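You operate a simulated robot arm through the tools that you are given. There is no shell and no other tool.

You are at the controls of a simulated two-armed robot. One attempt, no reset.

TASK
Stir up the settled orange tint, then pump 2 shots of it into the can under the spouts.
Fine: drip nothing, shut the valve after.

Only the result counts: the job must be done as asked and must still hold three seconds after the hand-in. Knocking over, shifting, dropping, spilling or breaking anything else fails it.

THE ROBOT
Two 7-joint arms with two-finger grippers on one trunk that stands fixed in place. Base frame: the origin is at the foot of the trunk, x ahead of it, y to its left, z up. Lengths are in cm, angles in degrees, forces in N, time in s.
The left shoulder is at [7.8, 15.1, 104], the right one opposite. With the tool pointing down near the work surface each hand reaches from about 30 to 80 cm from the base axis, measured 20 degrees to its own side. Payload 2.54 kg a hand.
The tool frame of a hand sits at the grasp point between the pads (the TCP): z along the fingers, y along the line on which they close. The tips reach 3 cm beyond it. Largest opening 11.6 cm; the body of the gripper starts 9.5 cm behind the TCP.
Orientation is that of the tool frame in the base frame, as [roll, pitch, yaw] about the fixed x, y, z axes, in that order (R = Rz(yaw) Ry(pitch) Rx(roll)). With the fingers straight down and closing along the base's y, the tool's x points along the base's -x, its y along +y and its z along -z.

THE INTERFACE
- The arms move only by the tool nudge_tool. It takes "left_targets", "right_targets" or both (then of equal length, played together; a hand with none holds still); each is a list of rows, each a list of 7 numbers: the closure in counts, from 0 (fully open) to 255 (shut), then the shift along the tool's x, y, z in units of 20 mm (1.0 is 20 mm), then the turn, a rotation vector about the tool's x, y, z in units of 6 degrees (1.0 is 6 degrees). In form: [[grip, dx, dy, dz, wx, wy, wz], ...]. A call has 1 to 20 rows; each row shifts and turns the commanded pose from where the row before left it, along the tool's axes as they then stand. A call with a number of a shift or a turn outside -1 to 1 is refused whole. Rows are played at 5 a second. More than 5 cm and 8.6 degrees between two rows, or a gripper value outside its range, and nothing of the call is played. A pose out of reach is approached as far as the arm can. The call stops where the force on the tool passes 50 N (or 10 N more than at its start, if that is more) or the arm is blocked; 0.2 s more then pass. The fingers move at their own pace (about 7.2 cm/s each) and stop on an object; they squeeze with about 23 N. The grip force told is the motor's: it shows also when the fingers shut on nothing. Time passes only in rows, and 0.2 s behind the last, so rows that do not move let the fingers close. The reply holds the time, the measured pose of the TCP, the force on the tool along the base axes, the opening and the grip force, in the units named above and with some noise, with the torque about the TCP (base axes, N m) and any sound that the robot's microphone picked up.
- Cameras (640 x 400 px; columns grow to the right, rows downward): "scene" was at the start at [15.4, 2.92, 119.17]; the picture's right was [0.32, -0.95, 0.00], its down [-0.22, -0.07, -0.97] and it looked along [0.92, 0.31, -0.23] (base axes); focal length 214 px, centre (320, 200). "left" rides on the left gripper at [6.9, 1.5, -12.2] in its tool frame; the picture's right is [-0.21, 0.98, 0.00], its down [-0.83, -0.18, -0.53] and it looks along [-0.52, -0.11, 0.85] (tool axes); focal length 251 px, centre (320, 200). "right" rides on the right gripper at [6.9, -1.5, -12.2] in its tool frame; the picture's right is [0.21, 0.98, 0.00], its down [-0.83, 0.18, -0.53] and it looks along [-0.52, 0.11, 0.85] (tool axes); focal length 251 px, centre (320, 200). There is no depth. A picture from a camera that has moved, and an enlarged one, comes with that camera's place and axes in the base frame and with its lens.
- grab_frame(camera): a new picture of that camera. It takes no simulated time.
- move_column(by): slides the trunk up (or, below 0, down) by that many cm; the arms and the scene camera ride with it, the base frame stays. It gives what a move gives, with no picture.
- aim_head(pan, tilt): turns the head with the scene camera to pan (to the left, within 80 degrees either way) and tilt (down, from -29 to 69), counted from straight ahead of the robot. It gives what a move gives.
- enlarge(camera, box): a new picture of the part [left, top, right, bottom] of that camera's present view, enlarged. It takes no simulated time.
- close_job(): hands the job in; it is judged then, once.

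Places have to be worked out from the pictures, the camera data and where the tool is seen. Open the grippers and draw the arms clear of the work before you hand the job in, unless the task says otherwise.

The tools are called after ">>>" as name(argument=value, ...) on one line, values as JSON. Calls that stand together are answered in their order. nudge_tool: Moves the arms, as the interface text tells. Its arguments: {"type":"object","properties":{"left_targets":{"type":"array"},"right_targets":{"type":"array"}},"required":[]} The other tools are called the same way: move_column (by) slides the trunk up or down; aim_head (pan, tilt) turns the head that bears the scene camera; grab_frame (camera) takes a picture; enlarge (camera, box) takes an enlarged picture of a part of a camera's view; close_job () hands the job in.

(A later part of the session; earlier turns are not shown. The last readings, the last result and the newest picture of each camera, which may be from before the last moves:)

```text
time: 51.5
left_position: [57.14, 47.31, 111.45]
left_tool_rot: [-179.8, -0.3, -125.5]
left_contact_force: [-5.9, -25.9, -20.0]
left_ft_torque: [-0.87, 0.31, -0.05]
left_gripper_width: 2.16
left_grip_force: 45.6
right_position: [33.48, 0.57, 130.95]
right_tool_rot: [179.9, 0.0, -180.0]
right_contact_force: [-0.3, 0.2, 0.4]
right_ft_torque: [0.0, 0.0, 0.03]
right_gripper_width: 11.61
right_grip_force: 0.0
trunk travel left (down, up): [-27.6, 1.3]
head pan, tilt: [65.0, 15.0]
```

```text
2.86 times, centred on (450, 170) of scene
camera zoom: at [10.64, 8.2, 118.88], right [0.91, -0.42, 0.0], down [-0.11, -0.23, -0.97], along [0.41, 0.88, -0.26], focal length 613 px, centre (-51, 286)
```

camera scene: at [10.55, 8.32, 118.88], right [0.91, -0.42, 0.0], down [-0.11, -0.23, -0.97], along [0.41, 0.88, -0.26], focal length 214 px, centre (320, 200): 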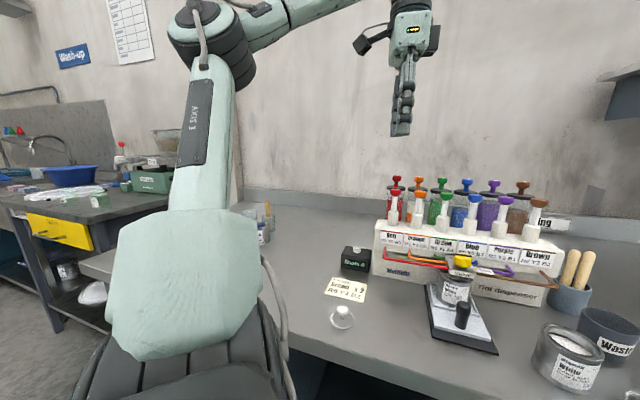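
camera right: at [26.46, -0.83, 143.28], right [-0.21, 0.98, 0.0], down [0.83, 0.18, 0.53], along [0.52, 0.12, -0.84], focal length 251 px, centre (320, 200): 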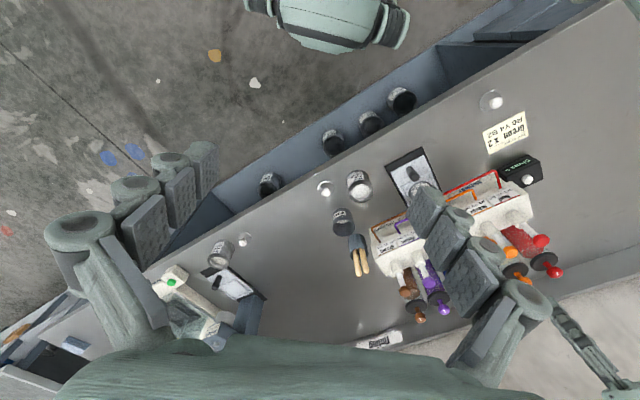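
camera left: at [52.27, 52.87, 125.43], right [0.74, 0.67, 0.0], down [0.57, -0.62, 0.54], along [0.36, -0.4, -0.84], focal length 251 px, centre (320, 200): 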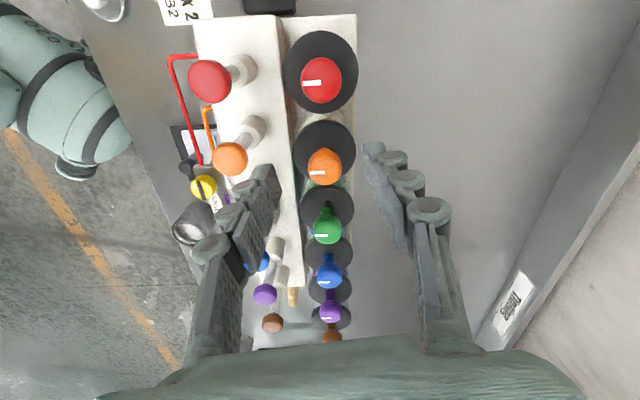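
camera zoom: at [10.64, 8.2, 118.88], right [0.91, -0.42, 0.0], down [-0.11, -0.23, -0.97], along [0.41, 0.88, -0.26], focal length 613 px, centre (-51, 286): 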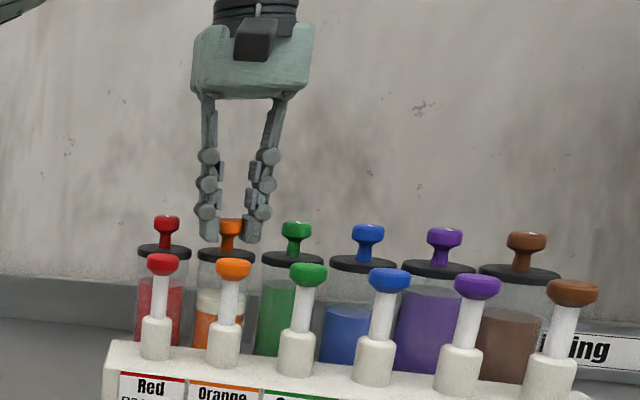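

It turns, and the orange band in the jar is already rising. Continue another 60°, watching for a wrist limit.

>>> nudge_tool(left_targets=[[255, 0, 0, 0, 0, 0, -1], [255, 0, 0, 0, 0, 0, -1], [255, 0, 0, 0, 0, 0, -1], [255, 0, 0, 0, 0, 0, -1], [255, 0, 0, 0, 0, 0, -1], [255, 0, 0, 0, 0, 0, -1], [255, 0, 0, 0, 0, 0, -1], [255, 0, 0, 0, 0, 0, -1], [255, 0, 0, 0, 0, 0, -1], [255, 0, 0, 0, 0, 0, -1]])

>>> enlarge(camera="left", box=[180, 60, 480, 280])

>>> enlarge(camera="scene", box=[370, 100, 530, 240])

```text
time: 53.7
left_position: [57.57, 47.36, 111.51]
left_tool_rot: [179.8, -0.5, -65.4]
left_contact_force: [22.2, -26.8, -7.3]
left_ft_torque: [-0.8, -0.62, -0.05]
left_gripper_width: 2.16
left_grip_force: 44.7
right_position: [33.79, 0.45, 130.84]
right_tool_rot: [179.7, -0.1, 180.0]
right_contact_force: [0.0, -0.1, 0.2]
right_ft_torque: [-0.05, 0.03, -0.04]
right_gripper_width: 11.58
right_grip_force: 0.0
trunk travel left (down, up): [-27.6, 1.3]
head pan, tilt: [65.0, 15.0]
```

```text
1.82 times, centred on (330, 170) of left
camera zoom: at [59.0, 40.59, 123.66], right [-0.98, -0.21, 0.0], down [-0.18, 0.83, 0.53], along [-0.11, 0.52, -0.85], focal length 457 px, centre (302, 254)
```

zoom: 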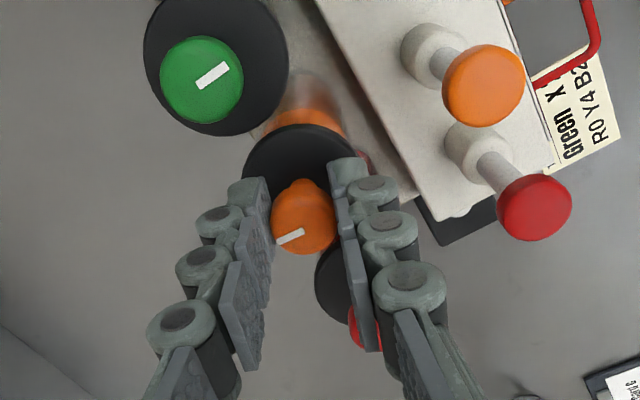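

```text
2.86 times, centred on (450, 170) of scene
camera zoom: at [10.87, 8.12, 118.87], right [0.91, -0.42, 0.0], down [-0.11, -0.23, -0.97], along [0.41, 0.88, -0.26], focal length 613 px, centre (-51, 286)
```

zoom: 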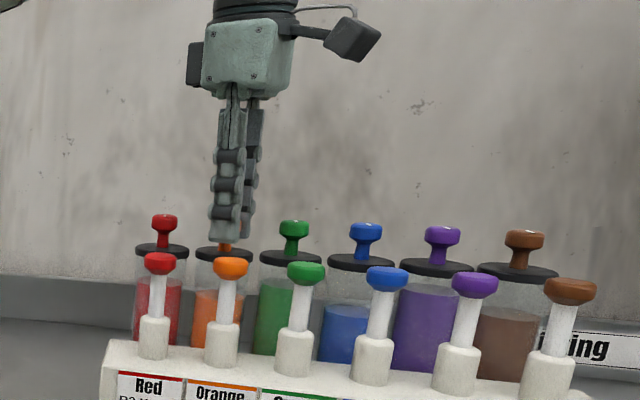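

The clear band has nearly gone. I ease the small lateral offset and continue another ~60°.

>>> nudge_tool(left_targets=[[255, 0.12, -0.02, 0, 0, 0, 0], [255, 0, 0, 0, 0, 0, -1], [255, 0, 0, 0, 0, 0, -1], [255, 0, 0, 0, 0, 0, -1], [255, 0, 0, 0, 0, 0, -1], [255, 0, 0, 0, 0, 0, -1], [255, 0, 0, 0, 0, 0, -1], [255, 0, 0, 0, 0, 0, -1], [255, 0, 0, 0, 0, 0, -1], [255, 0, 0, 0, 0, 0, -1], [255, 0, 0, 0, 0, 0, -1]])

>>> enlarge(camera="left", box=[180, 60, 480, 280])

>>> enlarge(camera="scene", box=[390, 160, 510, 240])

```text
time: 56.1
left_position: [57.6, 47.69, 111.49]
left_tool_rot: [-180.0, -0.4, -5.2]
left_contact_force: [32.7, -1.8, 13.0]
left_ft_torque: [-0.01, -0.44, 0.0]
left_gripper_width: 2.17
left_grip_force: 44.8
right_position: [33.71, 0.67, 130.84]
right_tool_rot: [179.8, -0.1, 180.0]
right_contact_force: [-0.4, -0.8, -0.3]
right_ft_torque: [-0.01, -0.02, 0.01]
right_gripper_width: 11.58
right_grip_force: 0.0
trunk travel left (down, up): [-27.6, 1.3]
head pan, tilt: [65.0, 15.0]
```

```text
1.82 times, centred on (330, 170) of left
camera zoom: at [64.3, 45.49, 123.64], right [-0.3, -0.95, 0.0], down [-0.81, 0.26, 0.53], along [-0.5, 0.16, -0.85], focal length 457 px, centre (302, 254)
```

zoom: 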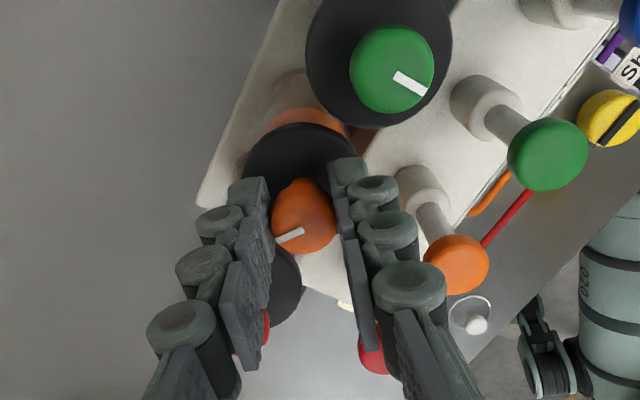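

```text
5.00 times, centred on (450, 200) of scene
camera zoom: at [10.82, 8.26, 118.87], right [0.91, -0.42, 0.0], down [-0.11, -0.23, -0.97], along [0.41, 0.88, -0.26], focal length 1072 px, centre (-330, 200)
```

zoom: 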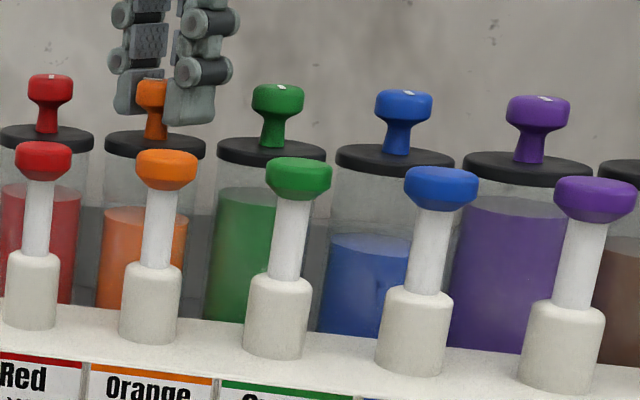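

The orange jar is now uniform with no clear layer. For margin I turn a further ~60° (full turn in all), easing the lateral load.

>>> nudge_tool(left_targets=[[255, 0.12, 0, 0, 0, 0, 0], [255, 0, 0, 0, 0, 0, -1], [255, 0, 0, 0, 0, 0, -1], [255, 0, 0, 0, 0, 0, -1], [255, 0, 0, 0, 0, 0, -1], [255, 0, 0, 0, 0, 0, -1], [255, 0, 0, 0, 0, 0, -1], [255, 0, 0, 0, 0, 0, -1], [255, 0, 0, 0, 0, 0, -1], [255, 0, 0, 0, 0, 0, -1], [255, 0, 0, 0, 0, 0, -1]])

>>> enlarge(camera="scene", box=[390, 160, 510, 240])

>>> grab_frame(camera="left")

```text
time: 57.0
left_position: [57.62, 47.7, 111.65]
left_tool_rot: [178.0, 1.2, 5.0]
left_contact_force: [4.4, -15.4, 4.9]
left_ft_torque: [-0.06, 0.84, 0.05]
left_gripper_width: 2.2
left_grip_force: 45.0
left hand out of reach, approached as far as the arm can: row 3, 4
right_position: [33.2, 0.73, 130.93]
right_tool_rot: [179.9, 0.1, 180.0]
right_contact_force: [0.3, 0.6, 1.1]
right_ft_torque: [-0.09, -0.03, 0.0]
right_gripper_width: 11.61
right_grip_force: 0.1
trunk travel left (down, up): [-27.6, 1.3]
head pan, tilt: [65.0, 15.0]
stopped in row 4 (left hand): the force on the tool passed its limit at 68 N (the readings are from after the stop); the commanded pose is now the measured one
```

```text
5.00 times, centred on (450, 200) of scene
camera zoom: at [10.51, 8.35, 118.89], right [0.91, -0.42, 0.0], down [-0.11, -0.23, -0.97], along [0.41, 0.88, -0.26], focal length 1072 px, centre (-330, 200)
```

zoom: 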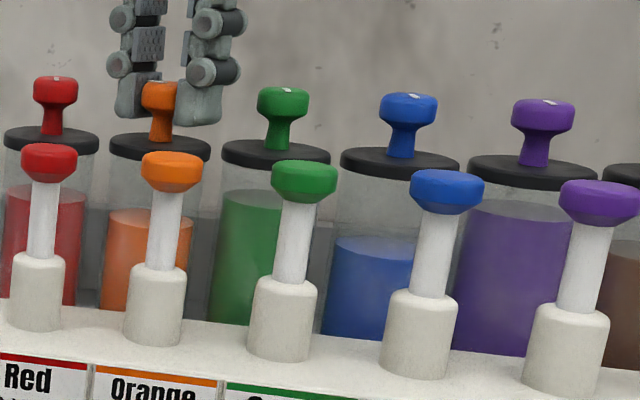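

```text
taken
camera left: at [64.91, 47.29, 123.49], right [-0.13, -0.99, 0.04], down [-0.83, 0.13, 0.54], along [-0.54, 0.04, -0.84], focal length 251 px, centre (320, 200)
```

left: 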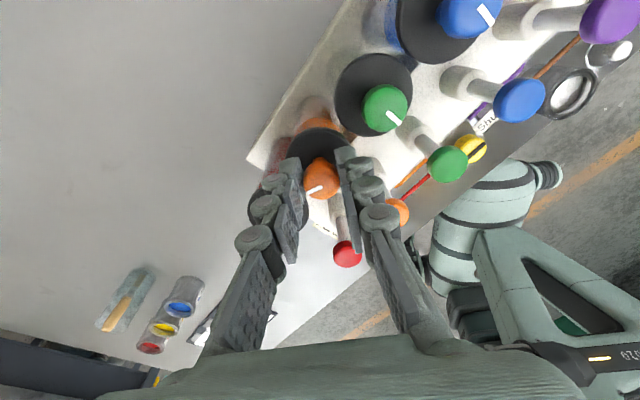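

Wrist limit reached at about 250° of stirring; the jar looks uniform. For certainty I'll regrip and give it more turning: release, lift 4 cm, wind the wrist back.

>>> nudge_tool(left_targets=[[150, 0, 0, 0, 0, 0, 0], [150, 0, 0, 0, 0, 0, 0], [150, 0, 0, 0, 0, 0, 0], [150, 0, 0, -0.7, 0, 0, 0.3], [150, 0, 0, -0.7, 0, 0, 0.5], [150, 0, 0, -0.7, 0, 0, 1], [150, 0, 0, 0, 0, 0, 1], [150, 0, 0, 0, 0, 0, 1], [150, 0, 0, 0, 0, 0, 1], [150, 0, 0, 0, 0, 0, 1]])

>>> grab_frame(camera="left")

>>> enlarge(camera="scene", box=[370, 100, 530, 240])

```text
time: 59.2
left_position: [57.73, 48.16, 115.5]
left_tool_rot: [177.8, 0.2, -29.5]
left_contact_force: [0.5, -0.6, -0.6]
left_ft_torque: [0.01, -0.02, -0.02]
left_gripper_width: 4.78
left_grip_force: 0.0
right_position: [33.34, 0.87, 130.97]
right_tool_rot: [179.9, 0.1, 179.9]
right_contact_force: [0.2, -0.5, -0.4]
right_ft_torque: [0.0, 0.0, -0.02]
right_gripper_width: 11.63
right_grip_force: 0.0
trunk travel left (down, up): [-27.6, 1.3]
head pan, tilt: [65.0, 15.0]
```

```text
taken
camera left: at [63.21, 43.93, 127.64], right [-0.67, -0.74, 0.04], down [-0.62, 0.58, 0.53], along [-0.41, 0.33, -0.85], focal length 251 px, centre (320, 200)
```

left: 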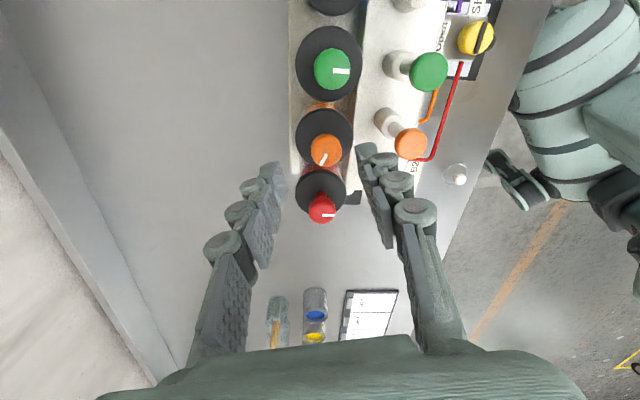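

```text
2.86 times, centred on (450, 170) of scene
camera zoom: at [10.55, 8.38, 118.88], right [0.91, -0.42, 0.0], down [-0.11, -0.23, -0.97], along [0.41, 0.88, -0.26], focal length 613 px, centre (-51, 286)
```

zoom: 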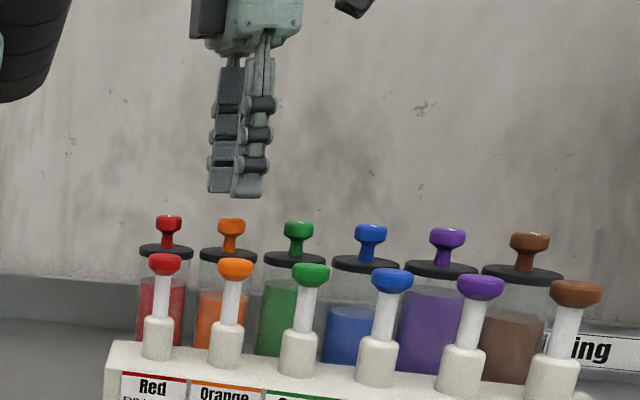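

Released cleanly. I wind the wrist back ~185° above the knob and recentre on its axis (57.25, 47.65).

>>> nudge_tool(left_targets=[[150, 0, 0, 0, 0.37, 0, 0], [150, 0, 0, 0, 0, 0, 1], [150, 0, 0, 0, 0, 0, 1], [150, 0, 0, 0, 0, 0, 1], [150, 0, 0, 0, 0, 0, 1], [150, 0, 0, 0, 0, 0, 1], [150, 0, 0, 0, 0, 0, 1], [150, 0, 0, 0, 0, 0, 1], [150, 0, 0, 0, 0, 0, 1], [150, 0, 0, 0, 0, 0, 1], [150, 0, 0, 0, 0, 0, 1], [150, 0, 0, 0, 0, 0, 1], [150, 0, 0, 0, 0, 0, 1], [150, 0, 0, 0, 0, 0, 1], [150, 0, 0, 0, 0, 0, 1], [150, 0, 0, 0, 0, 0, 1], [150, 0, 0, 0, 0, 0, 1], [150, 0, 0, 0, 0, 0, 1], [150, 0, 0, 0, 0, 0, 1], [150, 0, 0, 0, 0, 0, 1]])

>>> nudge_tool(left_targets=[[150, 0, 0, 0, 0, 0, 1], [150, 0, 0, 0, 0, 0, 1], [150, 0, 0, 0, 0, 0, 1], [150, 0, 0, 0, 0, 0, 1], [150, 0, 0, 0, 0, 0, 1], [150, 0, 0, 0, 0, 0, 1], [150, 0, 0, 0, 0, 0, 1], [150, 0, 0, 0, 0, 0, 1], [150, 0, 0, 0, 0, 0, 1], [150, 0, 0, 0, 0, 0, 1], [150, 0, 0, 0, 0, 0, 1]])

>>> grab_frame(camera="left")

```text
time: 63.4
left_position: [57.62, 48.28, 115.55]
left_tool_rot: [179.9, 0.2, -143.6]
left_contact_force: [0.1, -0.2, 0.5]
left_ft_torque: [0.0, 0.0, 0.01]
left_gripper_width: 4.79
left_grip_force: 0.0
right_position: [33.22, 0.74, 131.04]
right_tool_rot: [179.9, 0.1, 179.9]
right_contact_force: [-0.3, 0.8, -0.1]
right_ft_torque: [0.01, -0.04, 0.0]
right_gripper_width: 11.61
right_grip_force: 0.0
trunk travel left (down, up): [-27.6, 1.3]
head pan, tilt: [65.0, 15.0]
```

```text
time: 65.8
left_position: [57.74, 48.31, 115.41]
left_tool_rot: [179.9, -0.1, 150.4]
left_contact_force: [0.8, 0.4, -0.4]
left_ft_torque: [-0.06, -0.03, -0.02]
left_gripper_width: 4.81
left_grip_force: 0.2
right_position: [33.28, 0.77, 131.04]
right_tool_rot: [179.9, 0.1, -179.9]
right_contact_force: [-1.0, 0.2, 0.0]
right_ft_torque: [-0.01, 0.0, 0.01]
right_gripper_width: 11.58
right_grip_force: 0.0
trunk travel left (down, up): [-27.6, 1.3]
head pan, tilt: [65.0, 15.0]
```

```text
taken
camera left: at [52.53, 52.98, 127.6], right [0.67, 0.74, 0.0], down [0.63, -0.57, 0.53], along [0.4, -0.35, -0.85], focal length 251 px, centre (320, 200)
```

left: 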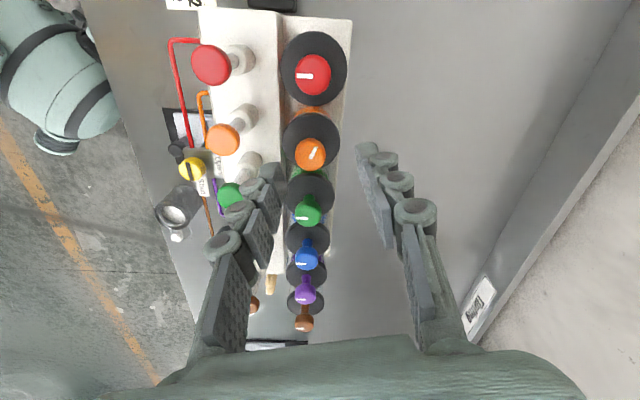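

Centred view; I shift 0.6 cm, lower, grip and give it another 120° of stirring.

>>> nudge_tool(left_targets=[[150, 0.07, -0.3, 0, 0, 0, 0], [150, 0, 0, 0.7, 0, 0, 0], [150, 0, 0, 0.7, 0, 0, 0], [150, 0, 0, 0.55, 0, 0, 0], [255, 0, 0, 0, 0, 0, 0], [255, 0, 0, 0, 0, 0, 0], [255, 0, 0, 0, 0, 0, 0]])

>>> nudge_tool(left_targets=[[255, 0, 0, 0, 0, 0, -1], [255, 0, 0, 0, 0, 0, -1], [255, 0, 0, 0, 0, 0, -1], [255, 0, 0, 0, 0, 0, -1], [255, 0, 0, 0, 0, 0, -1], [255, 0, 0, 0, 0, 0, -1], [255, 0, 0, 0, 0, 0, -1], [255, 0, 0, 0, 0, 0, -1], [255, 0, 0, 0, 0, 0, -1], [255, 0, 0, 0, 0, 0, -1], [255, 0, 0, 0, 0, 0, -1], [255, 0, 0, 0, 0, 0, -1], [255, 0, 0, 0, 0, 0, -1], [255, 0, 0, 0, 0, 0, -1], [255, 0, 0, 0, 0, 0, -1], [255, 0, 0, 0, 0, 0, -1], [255, 0, 0, 0, 0, 0, -1], [255, 0, 0, 0, 0, 0, -1], [255, 0, 0, 0, 0, 0, -1], [255, 0, 0, 0, 0, 0, -1]])

>>> grab_frame(camera="left")

>>> enlarge(camera="scene", box=[370, 100, 530, 240])

```text
time: 67.4
left_position: [57.12, 47.69, 111.57]
left_tool_rot: [179.8, -0.1, 150.6]
left_contact_force: [-2.9, -3.9, -4.2]
left_ft_torque: [-0.23, -0.15, 0.01]
left_gripper_width: 2.2
left_grip_force: 45.4
right_position: [33.3, 0.72, 131.02]
right_tool_rot: [180.0, 0.1, 179.9]
right_contact_force: [-0.2, 0.5, 0.4]
right_ft_torque: [-0.04, -0.01, 0.0]
right_gripper_width: 11.59
right_grip_force: 0.2
trunk travel left (down, up): [-27.6, 1.3]
head pan, tilt: [65.0, 15.0]
```

```text
time: 71.6
left_position: [57.25, 47.99, 111.79]
left_tool_rot: [-179.7, 0.4, -89.2]
left_contact_force: [4.8, -1.9, -1.8]
left_ft_torque: [-0.24, -0.19, -0.27]
left_gripper_width: 2.22
left_grip_force: 44.8
right_position: [33.37, 0.75, 130.98]
right_tool_rot: [179.9, -0.1, 179.9]
right_contact_force: [-0.2, -1.0, 0.0]
right_ft_torque: [0.0, 0.02, -0.02]
right_gripper_width: 11.62
right_grip_force: 0.1
trunk travel left (down, up): [-27.6, 1.3]
head pan, tilt: [65.0, 15.0]
```

```text
taken
camera left: at [55.92, 40.97, 123.79], right [-0.98, 0.2, 0.0], down [0.17, 0.83, 0.54], along [0.11, 0.53, -0.84], focal length 251 px, centre (320, 200)
```

left: 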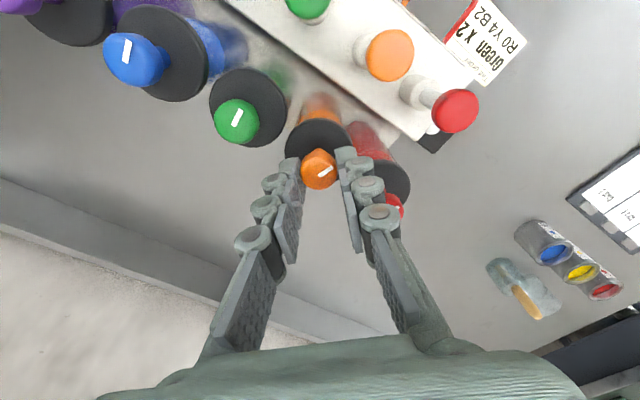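

```text
2.86 times, centred on (450, 170) of scene
camera zoom: at [10.62, 8.37, 118.89], right [0.91, -0.42, 0.0], down [-0.11, -0.23, -0.97], along [0.41, 0.88, -0.26], focal length 613 px, centre (-51, 286)
```

zoom: 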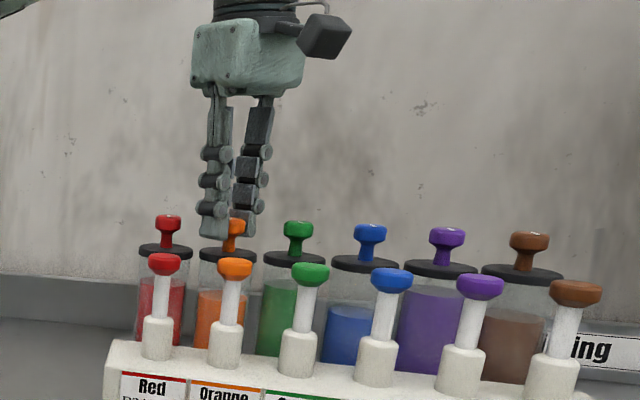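

Over a full turn of stirring, jar uniform. I release, lift, and wind the wrist back to its front-facing yaw.

>>> nudge_tool(left_targets=[[150, 0, 0, 0, 0, 0, 0], [150, 0, 0, 0, 0, 0, 0], [150, 0, 0, 0, 0, 0, 0], [150, 0, 0, -0.6, 0, 0, 0], [150, 0, 0, -0.6, 0, 0, 0.3], [150, 0, 0, -0.6, 0, 0, 0.7], [150, 0, 0, 0, 0, 0, 1], [150, 0, 0, 0, 0, 0, 1], [150, 0, 0, 0, 0, 0, 1], [150, 0, 0, 0, 0, 0, 1], [150, 0, 0, 0, 0, 0, 1], [150, 0, 0, 0, 0, 0, 1], [150, 0, 0, 0, 0, 0, 1], [150, 0, 0, 0, 0, 0, 1], [150, 0, 0, 0, 0, 0, 1], [150, 0, 0, 0, 0, 0, 1], [150, 0, 0, 0, 0, 0, 1], [150, 0, 0, 0, 0, 0, 1], [150, 0, 0, 0, 0, 0, 1], [150, 0, 0, 0, 0, 0, 1]])

>>> nudge_tool(left_targets=[[150, 0, 0, 0, 0, 0, 1], [150, 0, 0, 0, 0, 0, 1], [150, 0, 0, 0, 0, 0, 1], [150, 0, 0, 0, 0, 0, 1], [150, 0, 0, 0, 0, 0, 1], [150, 0, 0, 0, 0, 0, 1]])

>>> grab_frame(camera="left")

>>> enlarge(camera="scene", box=[370, 160, 530, 280])

```text
time: 75.8
left_position: [57.19, 47.78, 115.12]
left_tool_rot: [179.9, 0.0, -179.6]
left_contact_force: [0.3, -0.2, 0.2]
left_ft_torque: [0.03, 0.05, 0.01]
left_gripper_width: 4.79
left_grip_force: 0.0
right_position: [33.36, 0.99, 130.95]
right_tool_rot: [179.9, 0.2, 180.0]
right_contact_force: [0.7, 1.0, 0.0]
right_ft_torque: [-0.03, 0.01, 0.04]
right_gripper_width: 11.59
right_grip_force: 0.2
trunk travel left (down, up): [-27.6, 1.3]
head pan, tilt: [65.0, 15.0]
```

```text
time: 77.2
left_position: [57.26, 47.8, 115.3]
left_tool_rot: [179.9, -0.1, 144.5]
left_contact_force: [0.1, -0.2, 0.7]
left_ft_torque: [0.02, 0.0, 0.03]
left_gripper_width: 4.79
left_grip_force: 0.1
right_position: [33.45, 0.87, 130.99]
right_tool_rot: [179.9, 0.2, 180.0]
right_contact_force: [0.3, 0.0, 0.2]
right_ft_torque: [-0.03, 0.01, 0.03]
right_gripper_width: 11.6
right_grip_force: 0.0
trunk travel left (down, up): [-27.6, 1.3]
head pan, tilt: [65.0, 15.0]
```

```text
taken
camera left: at [52.59, 53.08, 127.31], right [0.74, 0.67, 0.0], down [0.57, -0.63, 0.53], along [0.36, -0.39, -0.85], focal length 251 px, centre (320, 200)
```

left: 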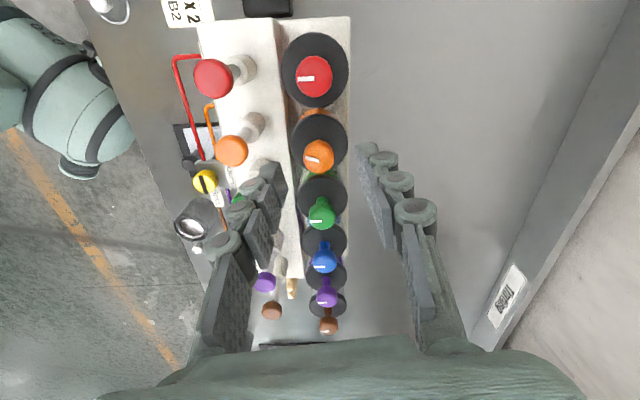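

```text
3.33 times, centred on (450, 220) of scene
camera zoom: at [10.55, 8.38, 118.88], right [0.91, -0.42, 0.0], down [-0.11, -0.23, -0.97], along [0.41, 0.88, -0.26], focal length 715 px, centre (-113, 133)
```

zoom: 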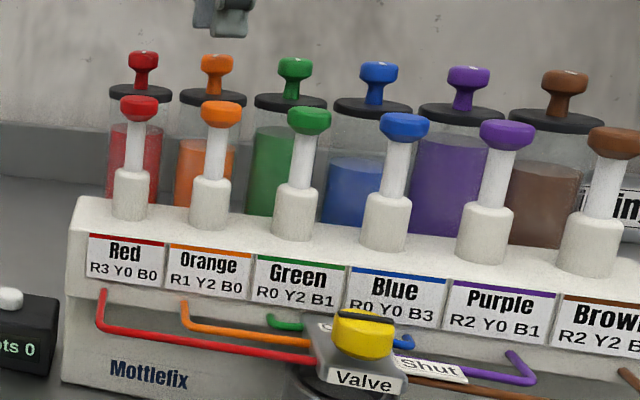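

The valve knob triangulates to ≈(51.9, 30.8, 96.7), in front of the pumps. I move above it at z≈115 (tips clear of the pump knobs), then turn the wrist so the fingers close along the row.

>>> nudge_tool(left_targets=[[150, -0.306, -0.942, 0, 0, 0, 0], [150, -0.306, -0.942, 0, 0, 0, 0], [150, -0.306, -0.942, 0, 0, 0, 0], [150, -0.306, -0.942, 0, 0, 0, 0], [150, -0.306, -0.942, 0, 0, 0, 0], [150, -0.306, -0.942, 0, 0, 0, 0], [150, -0.306, -0.942, 0, 0, 0, 0], [150, -0.306, -0.942, 0, 0, 0, 0], [150, -0.306, -0.942, 0, 0, 0, 0]])

>>> nudge_tool(left_targets=[[150, 0, 0, 0, 0, 0, -0.96], [150, 0, 0, 0, 0, 0, -0.96], [150, 0, 0, 0, 0, 0, -0.96], [150, 0, 0, 0, 0, 0, -0.96], [150, 0, 0, 0, 0, 0, -0.96], [150, 0, 0, 0, 0, 0, -0.96], [150, 0, 0, 0, 0, 0, -0.96], [150, 0, 0, 0, 0, 0, -0.96], [150, 0, 0, 0, 0, 0, -0.96], [150, 0, 0, 0, 0, 0, -0.96], [150, 0, 0, 0, 0, 0, -0.96], [150, 0, 0, 0, 0, 0, -0.96], [150, 0, 0, 0, 0, 0, -0.96], [150, 0, 0, 0, 0, 0, -0.96]])

>>> grab_frame(camera="left")

>>> grab_frame(camera="scene")

```text
time: 79.2
left_position: [51.9, 30.86, 115.25]
left_tool_rot: [179.8, -0.1, 144.5]
left_contact_force: [-0.7, -0.6, 0.2]
left_ft_torque: [0.0, -0.02, 0.05]
left_gripper_width: 4.77
left_grip_force: 0.0
right_position: [33.32, 0.74, 130.97]
right_tool_rot: [179.9, 0.2, -180.0]
right_contact_force: [0.0, -0.6, 0.7]
right_ft_torque: [0.01, -0.02, 0.01]
right_gripper_width: 11.6
right_grip_force: 0.1
trunk travel left (down, up): [-27.6, 1.3]
head pan, tilt: [65.0, 15.0]
```

```text
time: 82.2
left_position: [51.88, 30.69, 115.18]
left_tool_rot: [179.9, 0.0, -134.8]
left_contact_force: [0.3, -0.8, -0.2]
left_ft_torque: [-0.05, 0.01, 0.03]
left_gripper_width: 4.8
left_grip_force: 0.0
right_position: [33.43, 0.8, 130.83]
right_tool_rot: [179.9, 0.0, 180.0]
right_contact_force: [0.8, 0.1, -0.1]
right_ft_torque: [-0.01, 0.01, 0.0]
right_gripper_width: 11.61
right_grip_force: 0.0
trunk travel left (down, up): [-27.6, 1.3]
head pan, tilt: [65.0, 15.0]
```

```text
taken
camera left: at [46.04, 26.95, 127.3], right [-0.54, 0.84, 0.0], down [0.71, 0.46, 0.54], along [0.45, 0.29, -0.84], focal length 251 px, centre (320, 200)
```

left: 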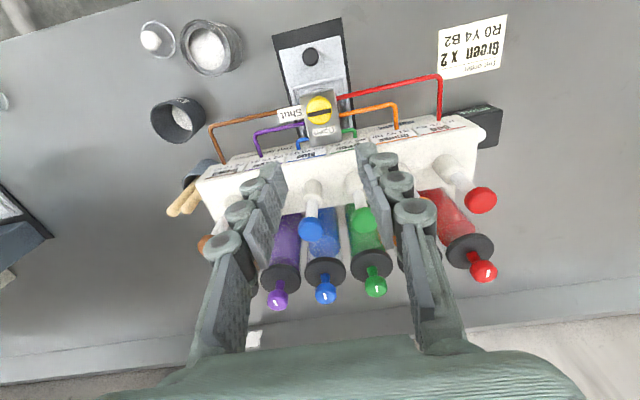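

```text
taken
camera scene: at [10.55, 8.37, 118.88], right [0.91, -0.42, 0.0], down [-0.11, -0.23, -0.97], along [0.41, 0.88, -0.26], focal length 214 px, centre (320, 200)
```

scene: 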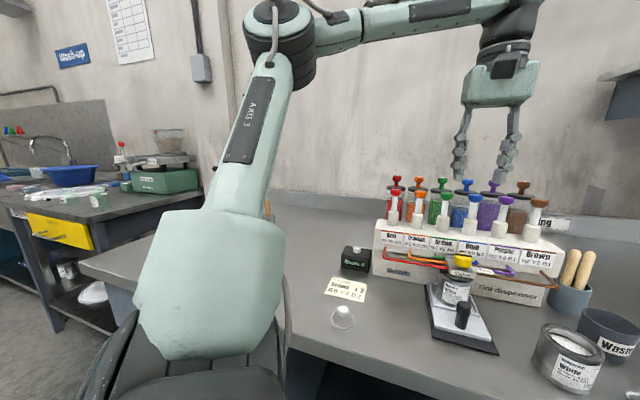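

>>> enlarge(camera="left", box=[260, 60, 400, 160])

```text
4.00 times, centred on (330, 110) of left
camera zoom: at [46.04, 26.95, 127.3], right [-0.54, 0.84, 0.0], down [0.71, 0.46, 0.54], along [0.45, 0.29, -0.84], focal length 1006 px, centre (280, 560)
```

zoom: 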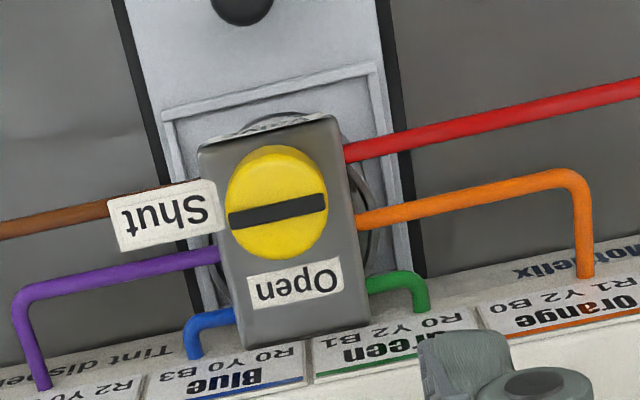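

The zoom shows the bar pointing at "Shut", with "Open" 90° counter-clockwise (from above). The knob axis is (51.9, 30.6), top z≈97.5; I lower until the tips are just above it and check.

>>> nudge_tool(left_targets=[[150, 0, 0, 1, 0, 0, 0], [150, 0, 0, 1, 0, 0, 0], [150, 0, 0, 1, 0, 0, 0], [150, 0, 0, 1, 0, 0, 0], [150, 0, 0, 1, 0, 0, 0], [150, 0, 0, 1, 0, 0, 0], [150, 0, 0, 0.9, 0, 0, 0]])

>>> enlarge(camera="left", box=[200, 60, 480, 260])

>>> enlarge(camera="scene", box=[400, 180, 540, 300])

```text
time: 83.8
left_position: [51.88, 30.91, 101.27]
left_tool_rot: [180.0, 0.1, -134.8]
left_contact_force: [0.2, 1.1, 0.0]
left_ft_torque: [-0.04, 0.0, 0.05]
left_gripper_width: 4.8
left_grip_force: 0.1
right_position: [33.35, 0.75, 131.1]
right_tool_rot: [179.9, 0.1, 180.0]
right_contact_force: [0.7, 0.3, -0.3]
right_ft_torque: [0.0, 0.01, 0.0]
right_gripper_width: 11.6
right_grip_force: 0.0
trunk travel left (down, up): [-27.6, 1.3]
head pan, tilt: [65.0, 15.0]
```

```text
2.00 times, centred on (340, 160) of left
camera zoom: at [45.93, 27.14, 113.42], right [-0.54, 0.84, 0.0], down [0.71, 0.46, 0.54], along [0.45, 0.29, -0.84], focal length 503 px, centre (280, 280)
```

zoom: 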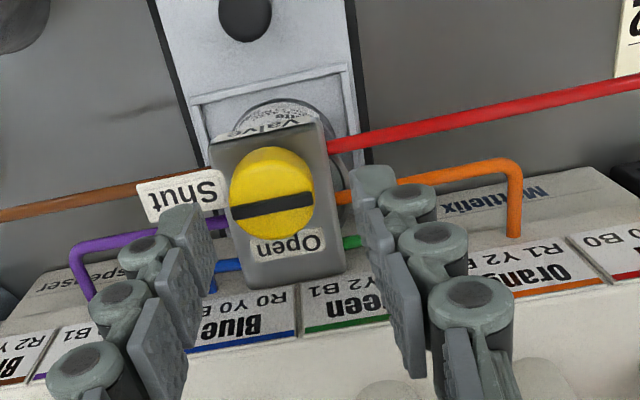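

```text
3.33 times, centred on (470, 240) of scene
camera zoom: at [10.56, 8.39, 118.88], right [0.91, -0.42, 0.0], down [-0.11, -0.23, -0.97], along [0.41, 0.88, -0.26], focal length 715 px, centre (-180, 67)
```

zoom: 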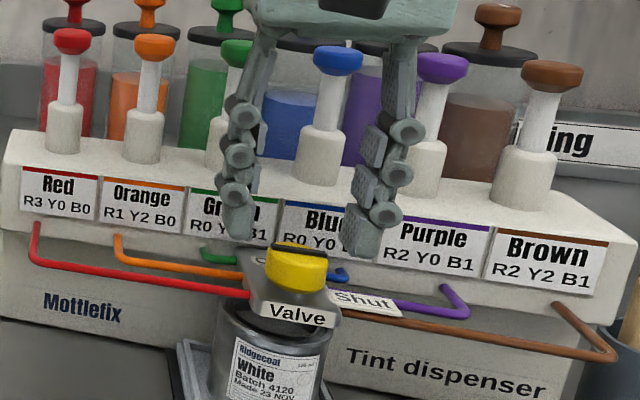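

Tips bracket the knob properly. A 0.3 cm correction, lower 2 cm so the tips sit beside the knob just above the block, and close.

>>> nudge_tool(left_targets=[[150, 0.15, -0.08, 0.3, 0, 0, 0], [150, 0, 0, 0.4, 0, 0, 0], [150, 0, 0, 0.3, 0, 0, 0], [190, 0, 0, 0, 0, 0, 0], [230, 0, 0, 0, 0, 0, 0], [255, 0, 0, 0, 0, 0, 0], [255, 0, 0, 0, 0, 0, 0]])

>>> enlarge(camera="left", box=[200, 60, 480, 260])

>>> enlarge(camera="scene", box=[400, 180, 540, 300])

```text
time: 85.4
left_position: [51.84, 30.53, 99.25]
left_tool_rot: [179.8, -0.1, -134.8]
left_contact_force: [-2.2, 1.5, -0.4]
left_ft_torque: [0.21, 0.0, 0.02]
left_gripper_width: 2.92
left_grip_force: 45.2
right_position: [33.33, 0.82, 130.93]
right_tool_rot: [179.8, 0.1, -179.9]
right_contact_force: [-0.7, -0.8, 1.1]
right_ft_torque: [0.02, 0.0, 0.01]
right_gripper_width: 11.61
right_grip_force: 0.1
trunk travel left (down, up): [-27.6, 1.3]
head pan, tilt: [65.0, 15.0]
```

```text
2.00 times, centred on (340, 160) of left
camera zoom: at [45.86, 26.71, 111.48], right [-0.54, 0.84, 0.0], down [0.71, 0.46, 0.53], along [0.45, 0.29, -0.85], focal length 503 px, centre (280, 280)
```

zoom: 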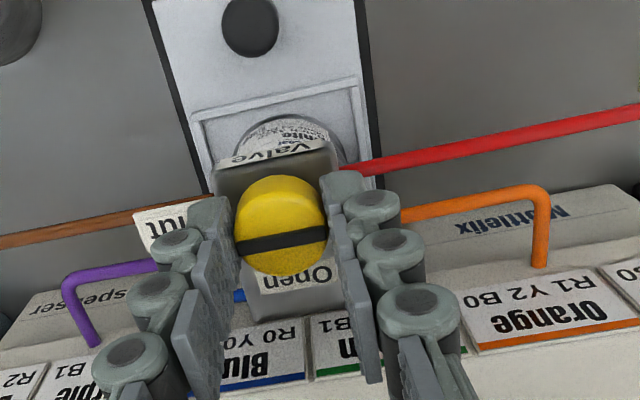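

```text
3.33 times, centred on (470, 240) of scene
camera zoom: at [10.52, 8.39, 118.88], right [0.91, -0.42, 0.0], down [-0.11, -0.23, -0.97], along [0.41, 0.88, -0.26], focal length 715 px, centre (-180, 67)
```

zoom: 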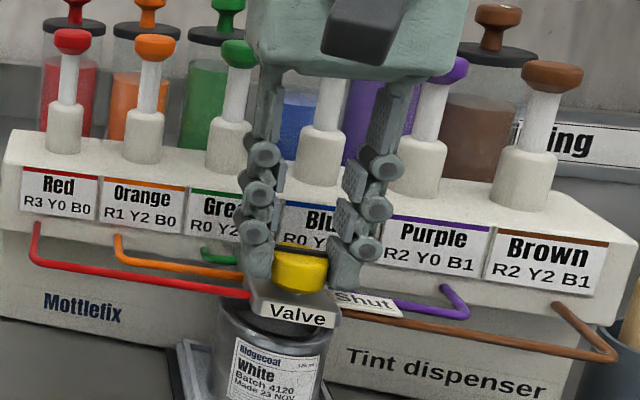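

Knob gripped (2.9 cm). The can's rim geometry puts its centre within ~1 cm of the valve axis, so it is under the spouts. I turn the valve 90° counter-clockwise to Open.

>>> nudge_tool(left_targets=[[255, 0, 0, 0, 0, 0, -1], [255, 0, 0, 0, 0, 0, -1], [255, 0, 0, 0, 0, 0, -1], [255, 0, 0, 0, 0, 0, -1], [255, 0, 0, 0, 0, 0, -1]])

>>> enlarge(camera="left", box=[200, 60, 480, 260])

```text
time: 86.6
left_position: [51.82, 30.46, 99.37]
left_tool_rot: [-180.0, 0.1, -104.6]
left_contact_force: [-5.0, -1.4, -1.3]
left_ft_torque: [-0.62, 0.47, 0.0]
left_gripper_width: 2.91
left_grip_force: 44.5
right_position: [33.24, 0.84, 130.96]
right_tool_rot: [180.0, 0.1, -180.0]
right_contact_force: [-0.6, -0.2, -0.4]
right_ft_torque: [0.04, 0.01, 0.0]
right_gripper_width: 11.59
right_grip_force: 0.0
trunk travel left (down, up): [-27.6, 1.3]
head pan, tilt: [65.0, 15.0]
```

```text
2.00 times, centred on (340, 160) of left
camera zoom: at [48.64, 24.22, 111.48], right [-0.89, 0.46, 0.0], down [0.39, 0.75, 0.53], along [0.24, 0.48, -0.84], focal length 503 px, centre (280, 280)
```

zoom: 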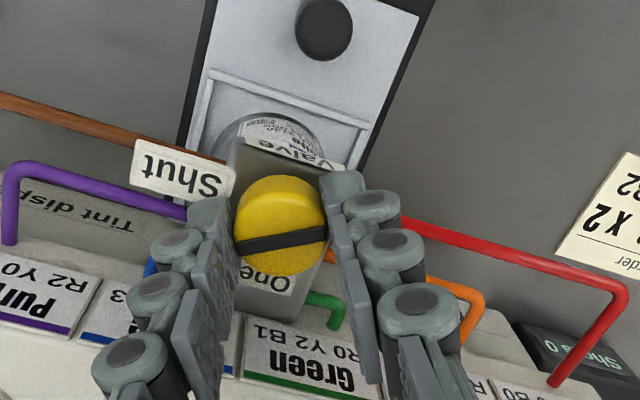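

The bar turns with the gripper. 60° more to reach Open.

>>> nudge_tool(left_targets=[[255, 0, 0, 0, 0, 0, -1], [255, 0, 0, 0, 0, 0, -1], [255, 0, 0, 0, 0, 0, -1], [255, 0, 0, 0, 0, 0, -1], [255, 0, 0, 0, 0, 0, -1], [255, 0, 0, 0, 0, 0, -1], [255, 0, 0, 0, 0, 0, -1], [255, 0, 0, 0, 0, 0, -1], [255, 0, 0, 0, 0, 0, -1], [255, 0, 0, 0, 0, 0, -1]])

>>> enlarge(camera="left", box=[200, 60, 480, 260])

>>> enlarge(camera="scene", box=[400, 180, 540, 300])

```text
time: 88.8
left_position: [51.87, 30.42, 99.39]
left_tool_rot: [-179.8, 0.1, -44.7]
left_contact_force: [9.3, -3.6, 1.3]
left_ft_torque: [0.37, 0.03, -0.04]
left_gripper_width: 2.91
left_grip_force: 44.9
right_position: [33.44, 0.71, 130.98]
right_tool_rot: [179.9, -0.1, -180.0]
right_contact_force: [-0.1, -0.4, 1.1]
right_ft_torque: [0.02, 0.0, -0.02]
right_gripper_width: 11.59
right_grip_force: 0.0
trunk travel left (down, up): [-27.6, 1.3]
head pan, tilt: [65.0, 15.0]
```

```text
2.00 times, centred on (340, 160) of left
camera zoom: at [55.82, 24.59, 111.47], right [-0.84, -0.54, 0.0], down [-0.46, 0.71, 0.54], along [-0.29, 0.45, -0.84], focal length 503 px, centre (280, 280)
```

zoom: 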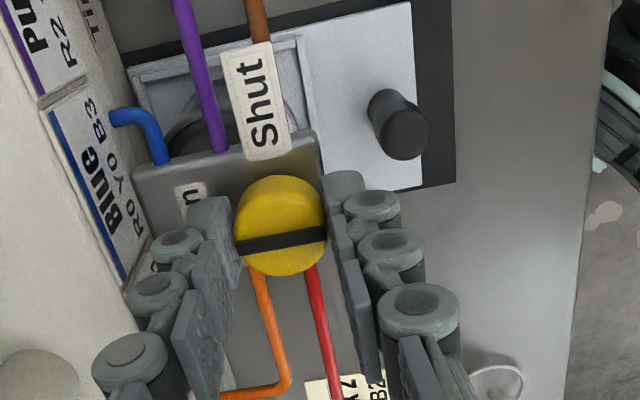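

```text
3.33 times, centred on (470, 240) of scene
camera zoom: at [10.63, 8.33, 118.87], right [0.91, -0.42, 0.0], down [-0.11, -0.23, -0.97], along [0.41, 0.88, -0.26], focal length 715 px, centre (-180, 67)
```

zoom: 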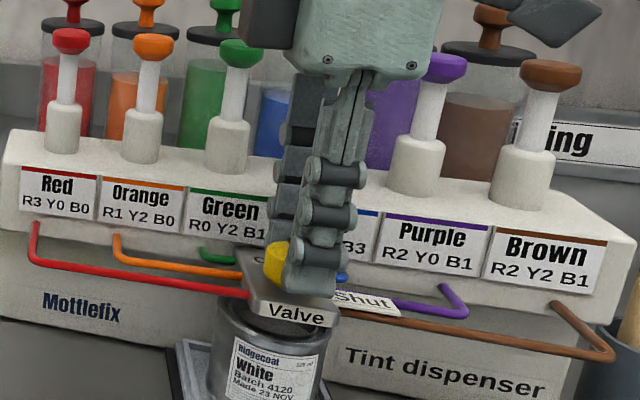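

The bar now points to "Open" (90° turned). I release with a small opening (the labels panel is near) and lift straight up.

>>> nudge_tool(left_targets=[[175, 0, 0, 0, 0, 0, 0], [175, 0, 0, 0, 0, 0, 0], [175, 0, 0, 0, 0, 0, 0], [175, 0, 0, -0.6, 0, 0, 0], [175, 0, 0, -1, 0, 0, 0], [175, 0, 0, -1, 0, 0, 0], [175, 0, 0, -1, 0, 0, 0], [175, 0, 0, -1, 0, 0, 0], [175, 0, 0, -1, 0, 0, 0], [175, 0, 0, -1, 0, 0, 0], [175, 0, 0, -1, 0, 0, 0], [175, 0, 0, -0.9, 0, 0, 0]])

>>> grab_frame(camera="left")

>>> enlarge(camera="scene", box=[340, 160, 540, 310])

```text
time: 91.4
left_position: [51.91, 30.43, 116.27]
left_tool_rot: [-179.9, 0.2, -44.8]
left_contact_force: [-0.6, 0.5, 0.7]
left_ft_torque: [0.0, -0.01, -0.02]
left_gripper_width: 3.64
left_grip_force: 0.0
right_position: [33.28, 0.87, 130.99]
right_tool_rot: [179.8, 0.0, 180.0]
right_contact_force: [1.4, -0.1, 0.0]
right_ft_torque: [0.04, -0.03, 0.02]
right_gripper_width: 11.61
right_grip_force: 0.1
trunk travel left (down, up): [-27.6, 1.3]
head pan, tilt: [65.0, 15.0]
```

```text
taken
camera left: at [55.75, 24.61, 128.4], right [-0.84, -0.54, 0.0], down [-0.46, 0.71, 0.54], along [-0.29, 0.45, -0.84], focal length 251 px, centre (320, 200)
```

left: 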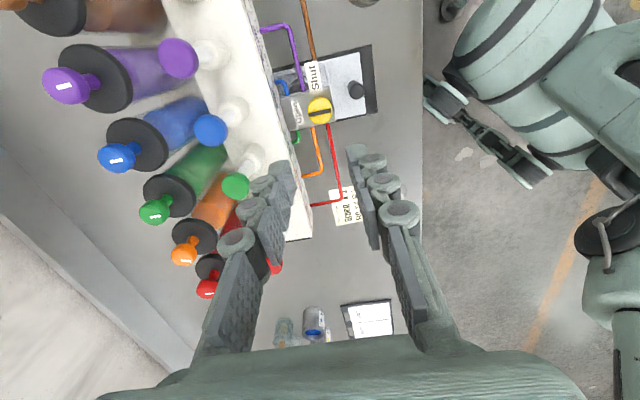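

```text
2.67 times, centred on (440, 235) of scene
camera zoom: at [10.54, 8.37, 118.88], right [0.91, -0.42, 0.0], down [-0.11, -0.23, -0.97], along [0.41, 0.88, -0.26], focal length 572 px, centre (0, 107)
```

zoom: 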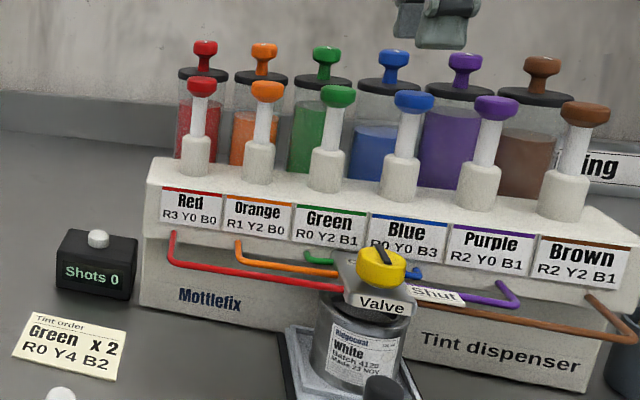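

The valve stands at Open. I turn the wrist back 90° and move above the orange pump, closing the fingers for pressing.

>>> nudge_tool(left_targets=[[175, 0, 0, 0, 0, 0, 1], [175, 0, 0, 0, 0, 0, 1], [175, 0, 0, 0, 0, 0, 1], [175, 0, 0, 0, 0, 0, 1], [175, 0, 0, 0, 0, 0, 1], [175, 0, 0, 0, 0, 0, 1], [175, 0, 0, 0, 0, 0, 1], [175, 0, 0, 0, 0, 0, 1], [175, 0, 0, 0, 0, 0, 1], [175, 0, 0, 0, 0, 0, 1], [175, 0, 0, 0, 0, 0, 1], [175, 0, 0, 0, 0, 0, 1], [175, 0, 0, 0, 0, 0, 1], [175, 0, 0, 0, 0, 0, 1], [175, 0, 0, 0, 0, 0, 1]])

>>> nudge_tool(left_targets=[[175, -0.91, 0.857, 0, 0, 0, 0], [175, -0.91, 0.857, 0, 0, 0, 0], [175, -0.91, 0.857, 0, 0, 0, 0], [175, -0.91, 0.857, 0, 0, 0, 0], [175, -0.91, 0.857, 0, 0, 0, 0]])

>>> grab_frame(camera="left")

>>> enlarge(camera="scene", box=[340, 120, 540, 270])

```text
time: 94.6
left_position: [51.87, 30.43, 116.44]
left_tool_rot: [179.9, 0.1, -135.0]
left_contact_force: [-0.2, 0.3, 0.1]
left_ft_torque: [0.0, -0.02, 0.0]
left_gripper_width: 3.64
left_grip_force: 0.1
right_position: [33.3, 0.77, 130.92]
right_tool_rot: [179.9, 0.1, -179.8]
right_contact_force: [0.3, -0.3, 0.5]
right_ft_torque: [0.01, 0.0, -0.02]
right_gripper_width: 11.59
right_grip_force: 0.0
trunk travel left (down, up): [-27.6, 1.3]
head pan, tilt: [65.0, 15.0]
```

```text
time: 95.8
left_position: [52.38, 42.89, 116.37]
left_tool_rot: [179.9, 0.1, -134.9]
left_contact_force: [-0.1, 0.7, 0.0]
left_ft_torque: [-0.02, 0.0, -0.01]
left_gripper_width: 3.62
left_grip_force: 0.1
right_position: [33.26, 0.73, 130.9]
right_tool_rot: [179.9, 0.1, 180.0]
right_contact_force: [0.5, -0.1, -0.3]
right_ft_torque: [-0.01, 0.01, -0.01]
right_gripper_width: 11.59
right_grip_force: 0.0
trunk travel left (down, up): [-27.6, 1.3]
head pan, tilt: [65.0, 15.0]
```

```text
taken
camera left: at [46.42, 39.11, 128.43], right [-0.54, 0.84, 0.0], down [0.71, 0.46, 0.53], along [0.45, 0.29, -0.85], focal length 251 px, centre (320, 200)
```

left: 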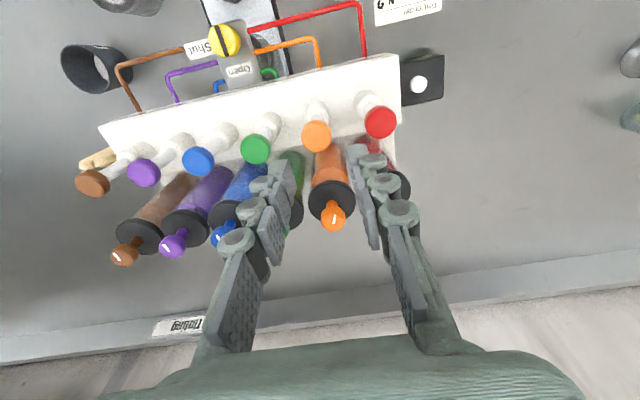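

```text
2.67 times, centred on (440, 195) of scene
camera zoom: at [10.55, 8.41, 118.87], right [0.91, -0.42, 0.0], down [-0.11, -0.24, -0.97], along [0.41, 0.88, -0.26], focal length 572 px, centre (0, 213)
```

zoom: 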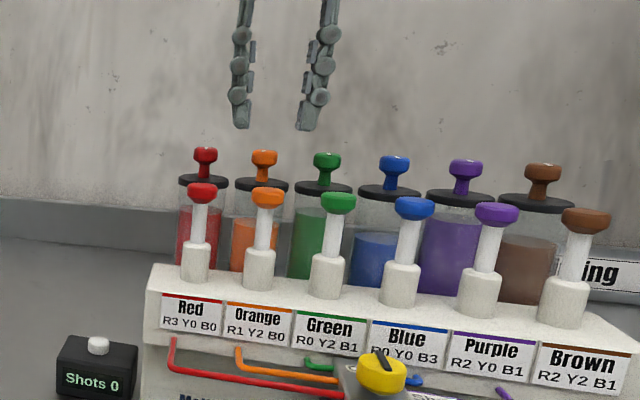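

Orange pump knob is at ≈(52.1, 42.5), top ≈108.6. I close the fingers, recentre slightly and lower to just above it to check.

>>> nudge_tool(left_targets=[[255, 0.19, -0.02, 0, 0, 0, 0], [255, 0, 0, 0.5, 0, 0, 0], [255, 0, 0, 0.7, 0, 0, 0], [255, 0, 0, 0.7, 0, 0, 0], [255, 0, 0, 0, 0, 0, 0]])

>>> enlarge(camera="left", box=[240, 60, 400, 200])

>>> enlarge(camera="scene", box=[380, 140, 500, 230])

```text
time: 97.0
left_position: [51.8, 42.66, 112.7]
left_tool_rot: [180.0, 0.1, -134.9]
left_contact_force: [0.2, -0.1, -0.5]
left_ft_torque: [-0.02, 0.0, 0.0]
left_gripper_width: 0.0
left_grip_force: 22.7
right_position: [33.43, 0.79, 130.94]
right_tool_rot: [179.9, 0.0, -180.0]
right_contact_force: [-0.5, -0.2, -0.2]
right_ft_torque: [-0.01, -0.02, 0.02]
right_gripper_width: 11.57
right_grip_force: 0.1
trunk travel left (down, up): [-27.6, 1.3]
head pan, tilt: [65.0, 15.0]
```

```text
2.86 times, centred on (320, 130) of left
camera zoom: at [46.1, 38.81, 124.71], right [-0.54, 0.84, 0.0], down [0.71, 0.46, 0.54], along [0.45, 0.29, -0.84], focal length 718 px, centre (320, 400)
```

zoom: 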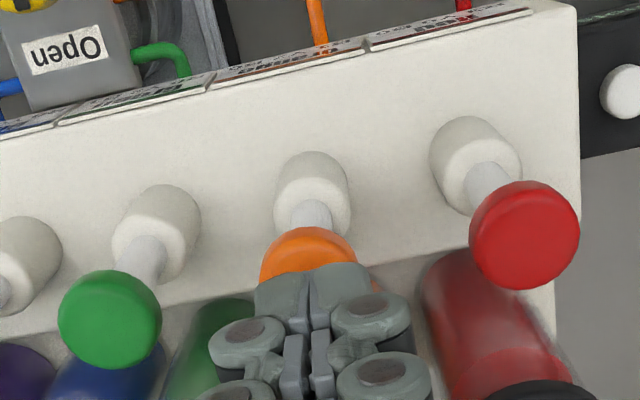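

```text
4.44 times, centred on (440, 185) of scene
camera zoom: at [10.54, 8.37, 118.88], right [0.91, -0.42, 0.0], down [-0.11, -0.23, -0.97], along [0.41, 0.88, -0.26], focal length 953 px, centre (-213, 267)
```

zoom: 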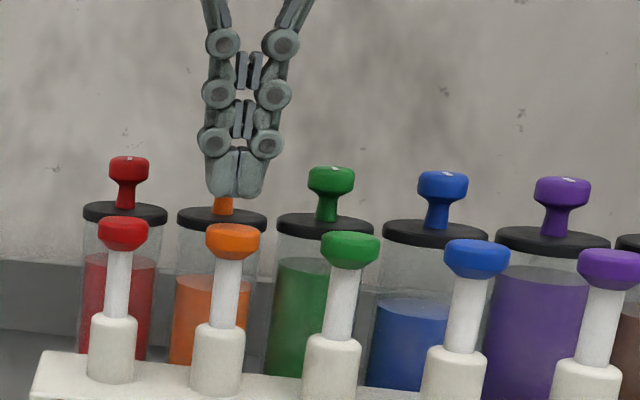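

Tips are centred just above the orange knob. First press: go down gradually to the bottom; the force limit will stop it at the end of stroke.

>>> nudge_tool(left_targets=[[255, 0, 0, 0.3, 0, 0, 0], [255, 0, 0, 0.3, 0, 0, 0], [255, 0, 0, 0.3, 0, 0, 0], [255, 0, 0, 0.3, 0, 0, 0]])

>>> enlarge(camera="scene", box=[340, 150, 540, 310])

```text
time: 98.0
left_position: [51.99, 42.83, 110.46]
left_tool_rot: [179.9, 0.1, -134.8]
left_contact_force: [0.0, -2.1, 2.2]
left_ft_torque: [-0.04, -0.01, 0.02]
left_gripper_width: 0.59
left_grip_force: 29.3
right_position: [33.3, 0.76, 130.97]
right_tool_rot: [179.9, 0.1, -180.0]
right_contact_force: [0.2, 0.0, 1.0]
right_ft_torque: [0.01, 0.0, -0.01]
right_gripper_width: 11.61
right_grip_force: 0.0
trunk travel left (down, up): [-27.6, 1.3]
head pan, tilt: [65.0, 15.0]
```

```text
2.50 times, centred on (440, 230) of scene
camera zoom: at [10.53, 8.35, 118.89], right [0.91, -0.42, 0.0], down [-0.11, -0.23, -0.97], along [0.41, 0.88, -0.26], focal length 536 px, centre (20, 125)
```

zoom: 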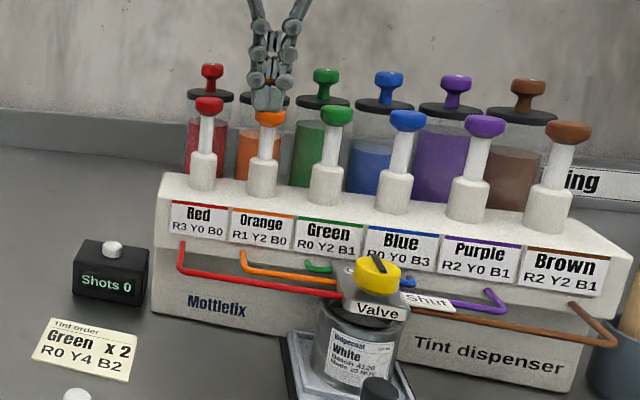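

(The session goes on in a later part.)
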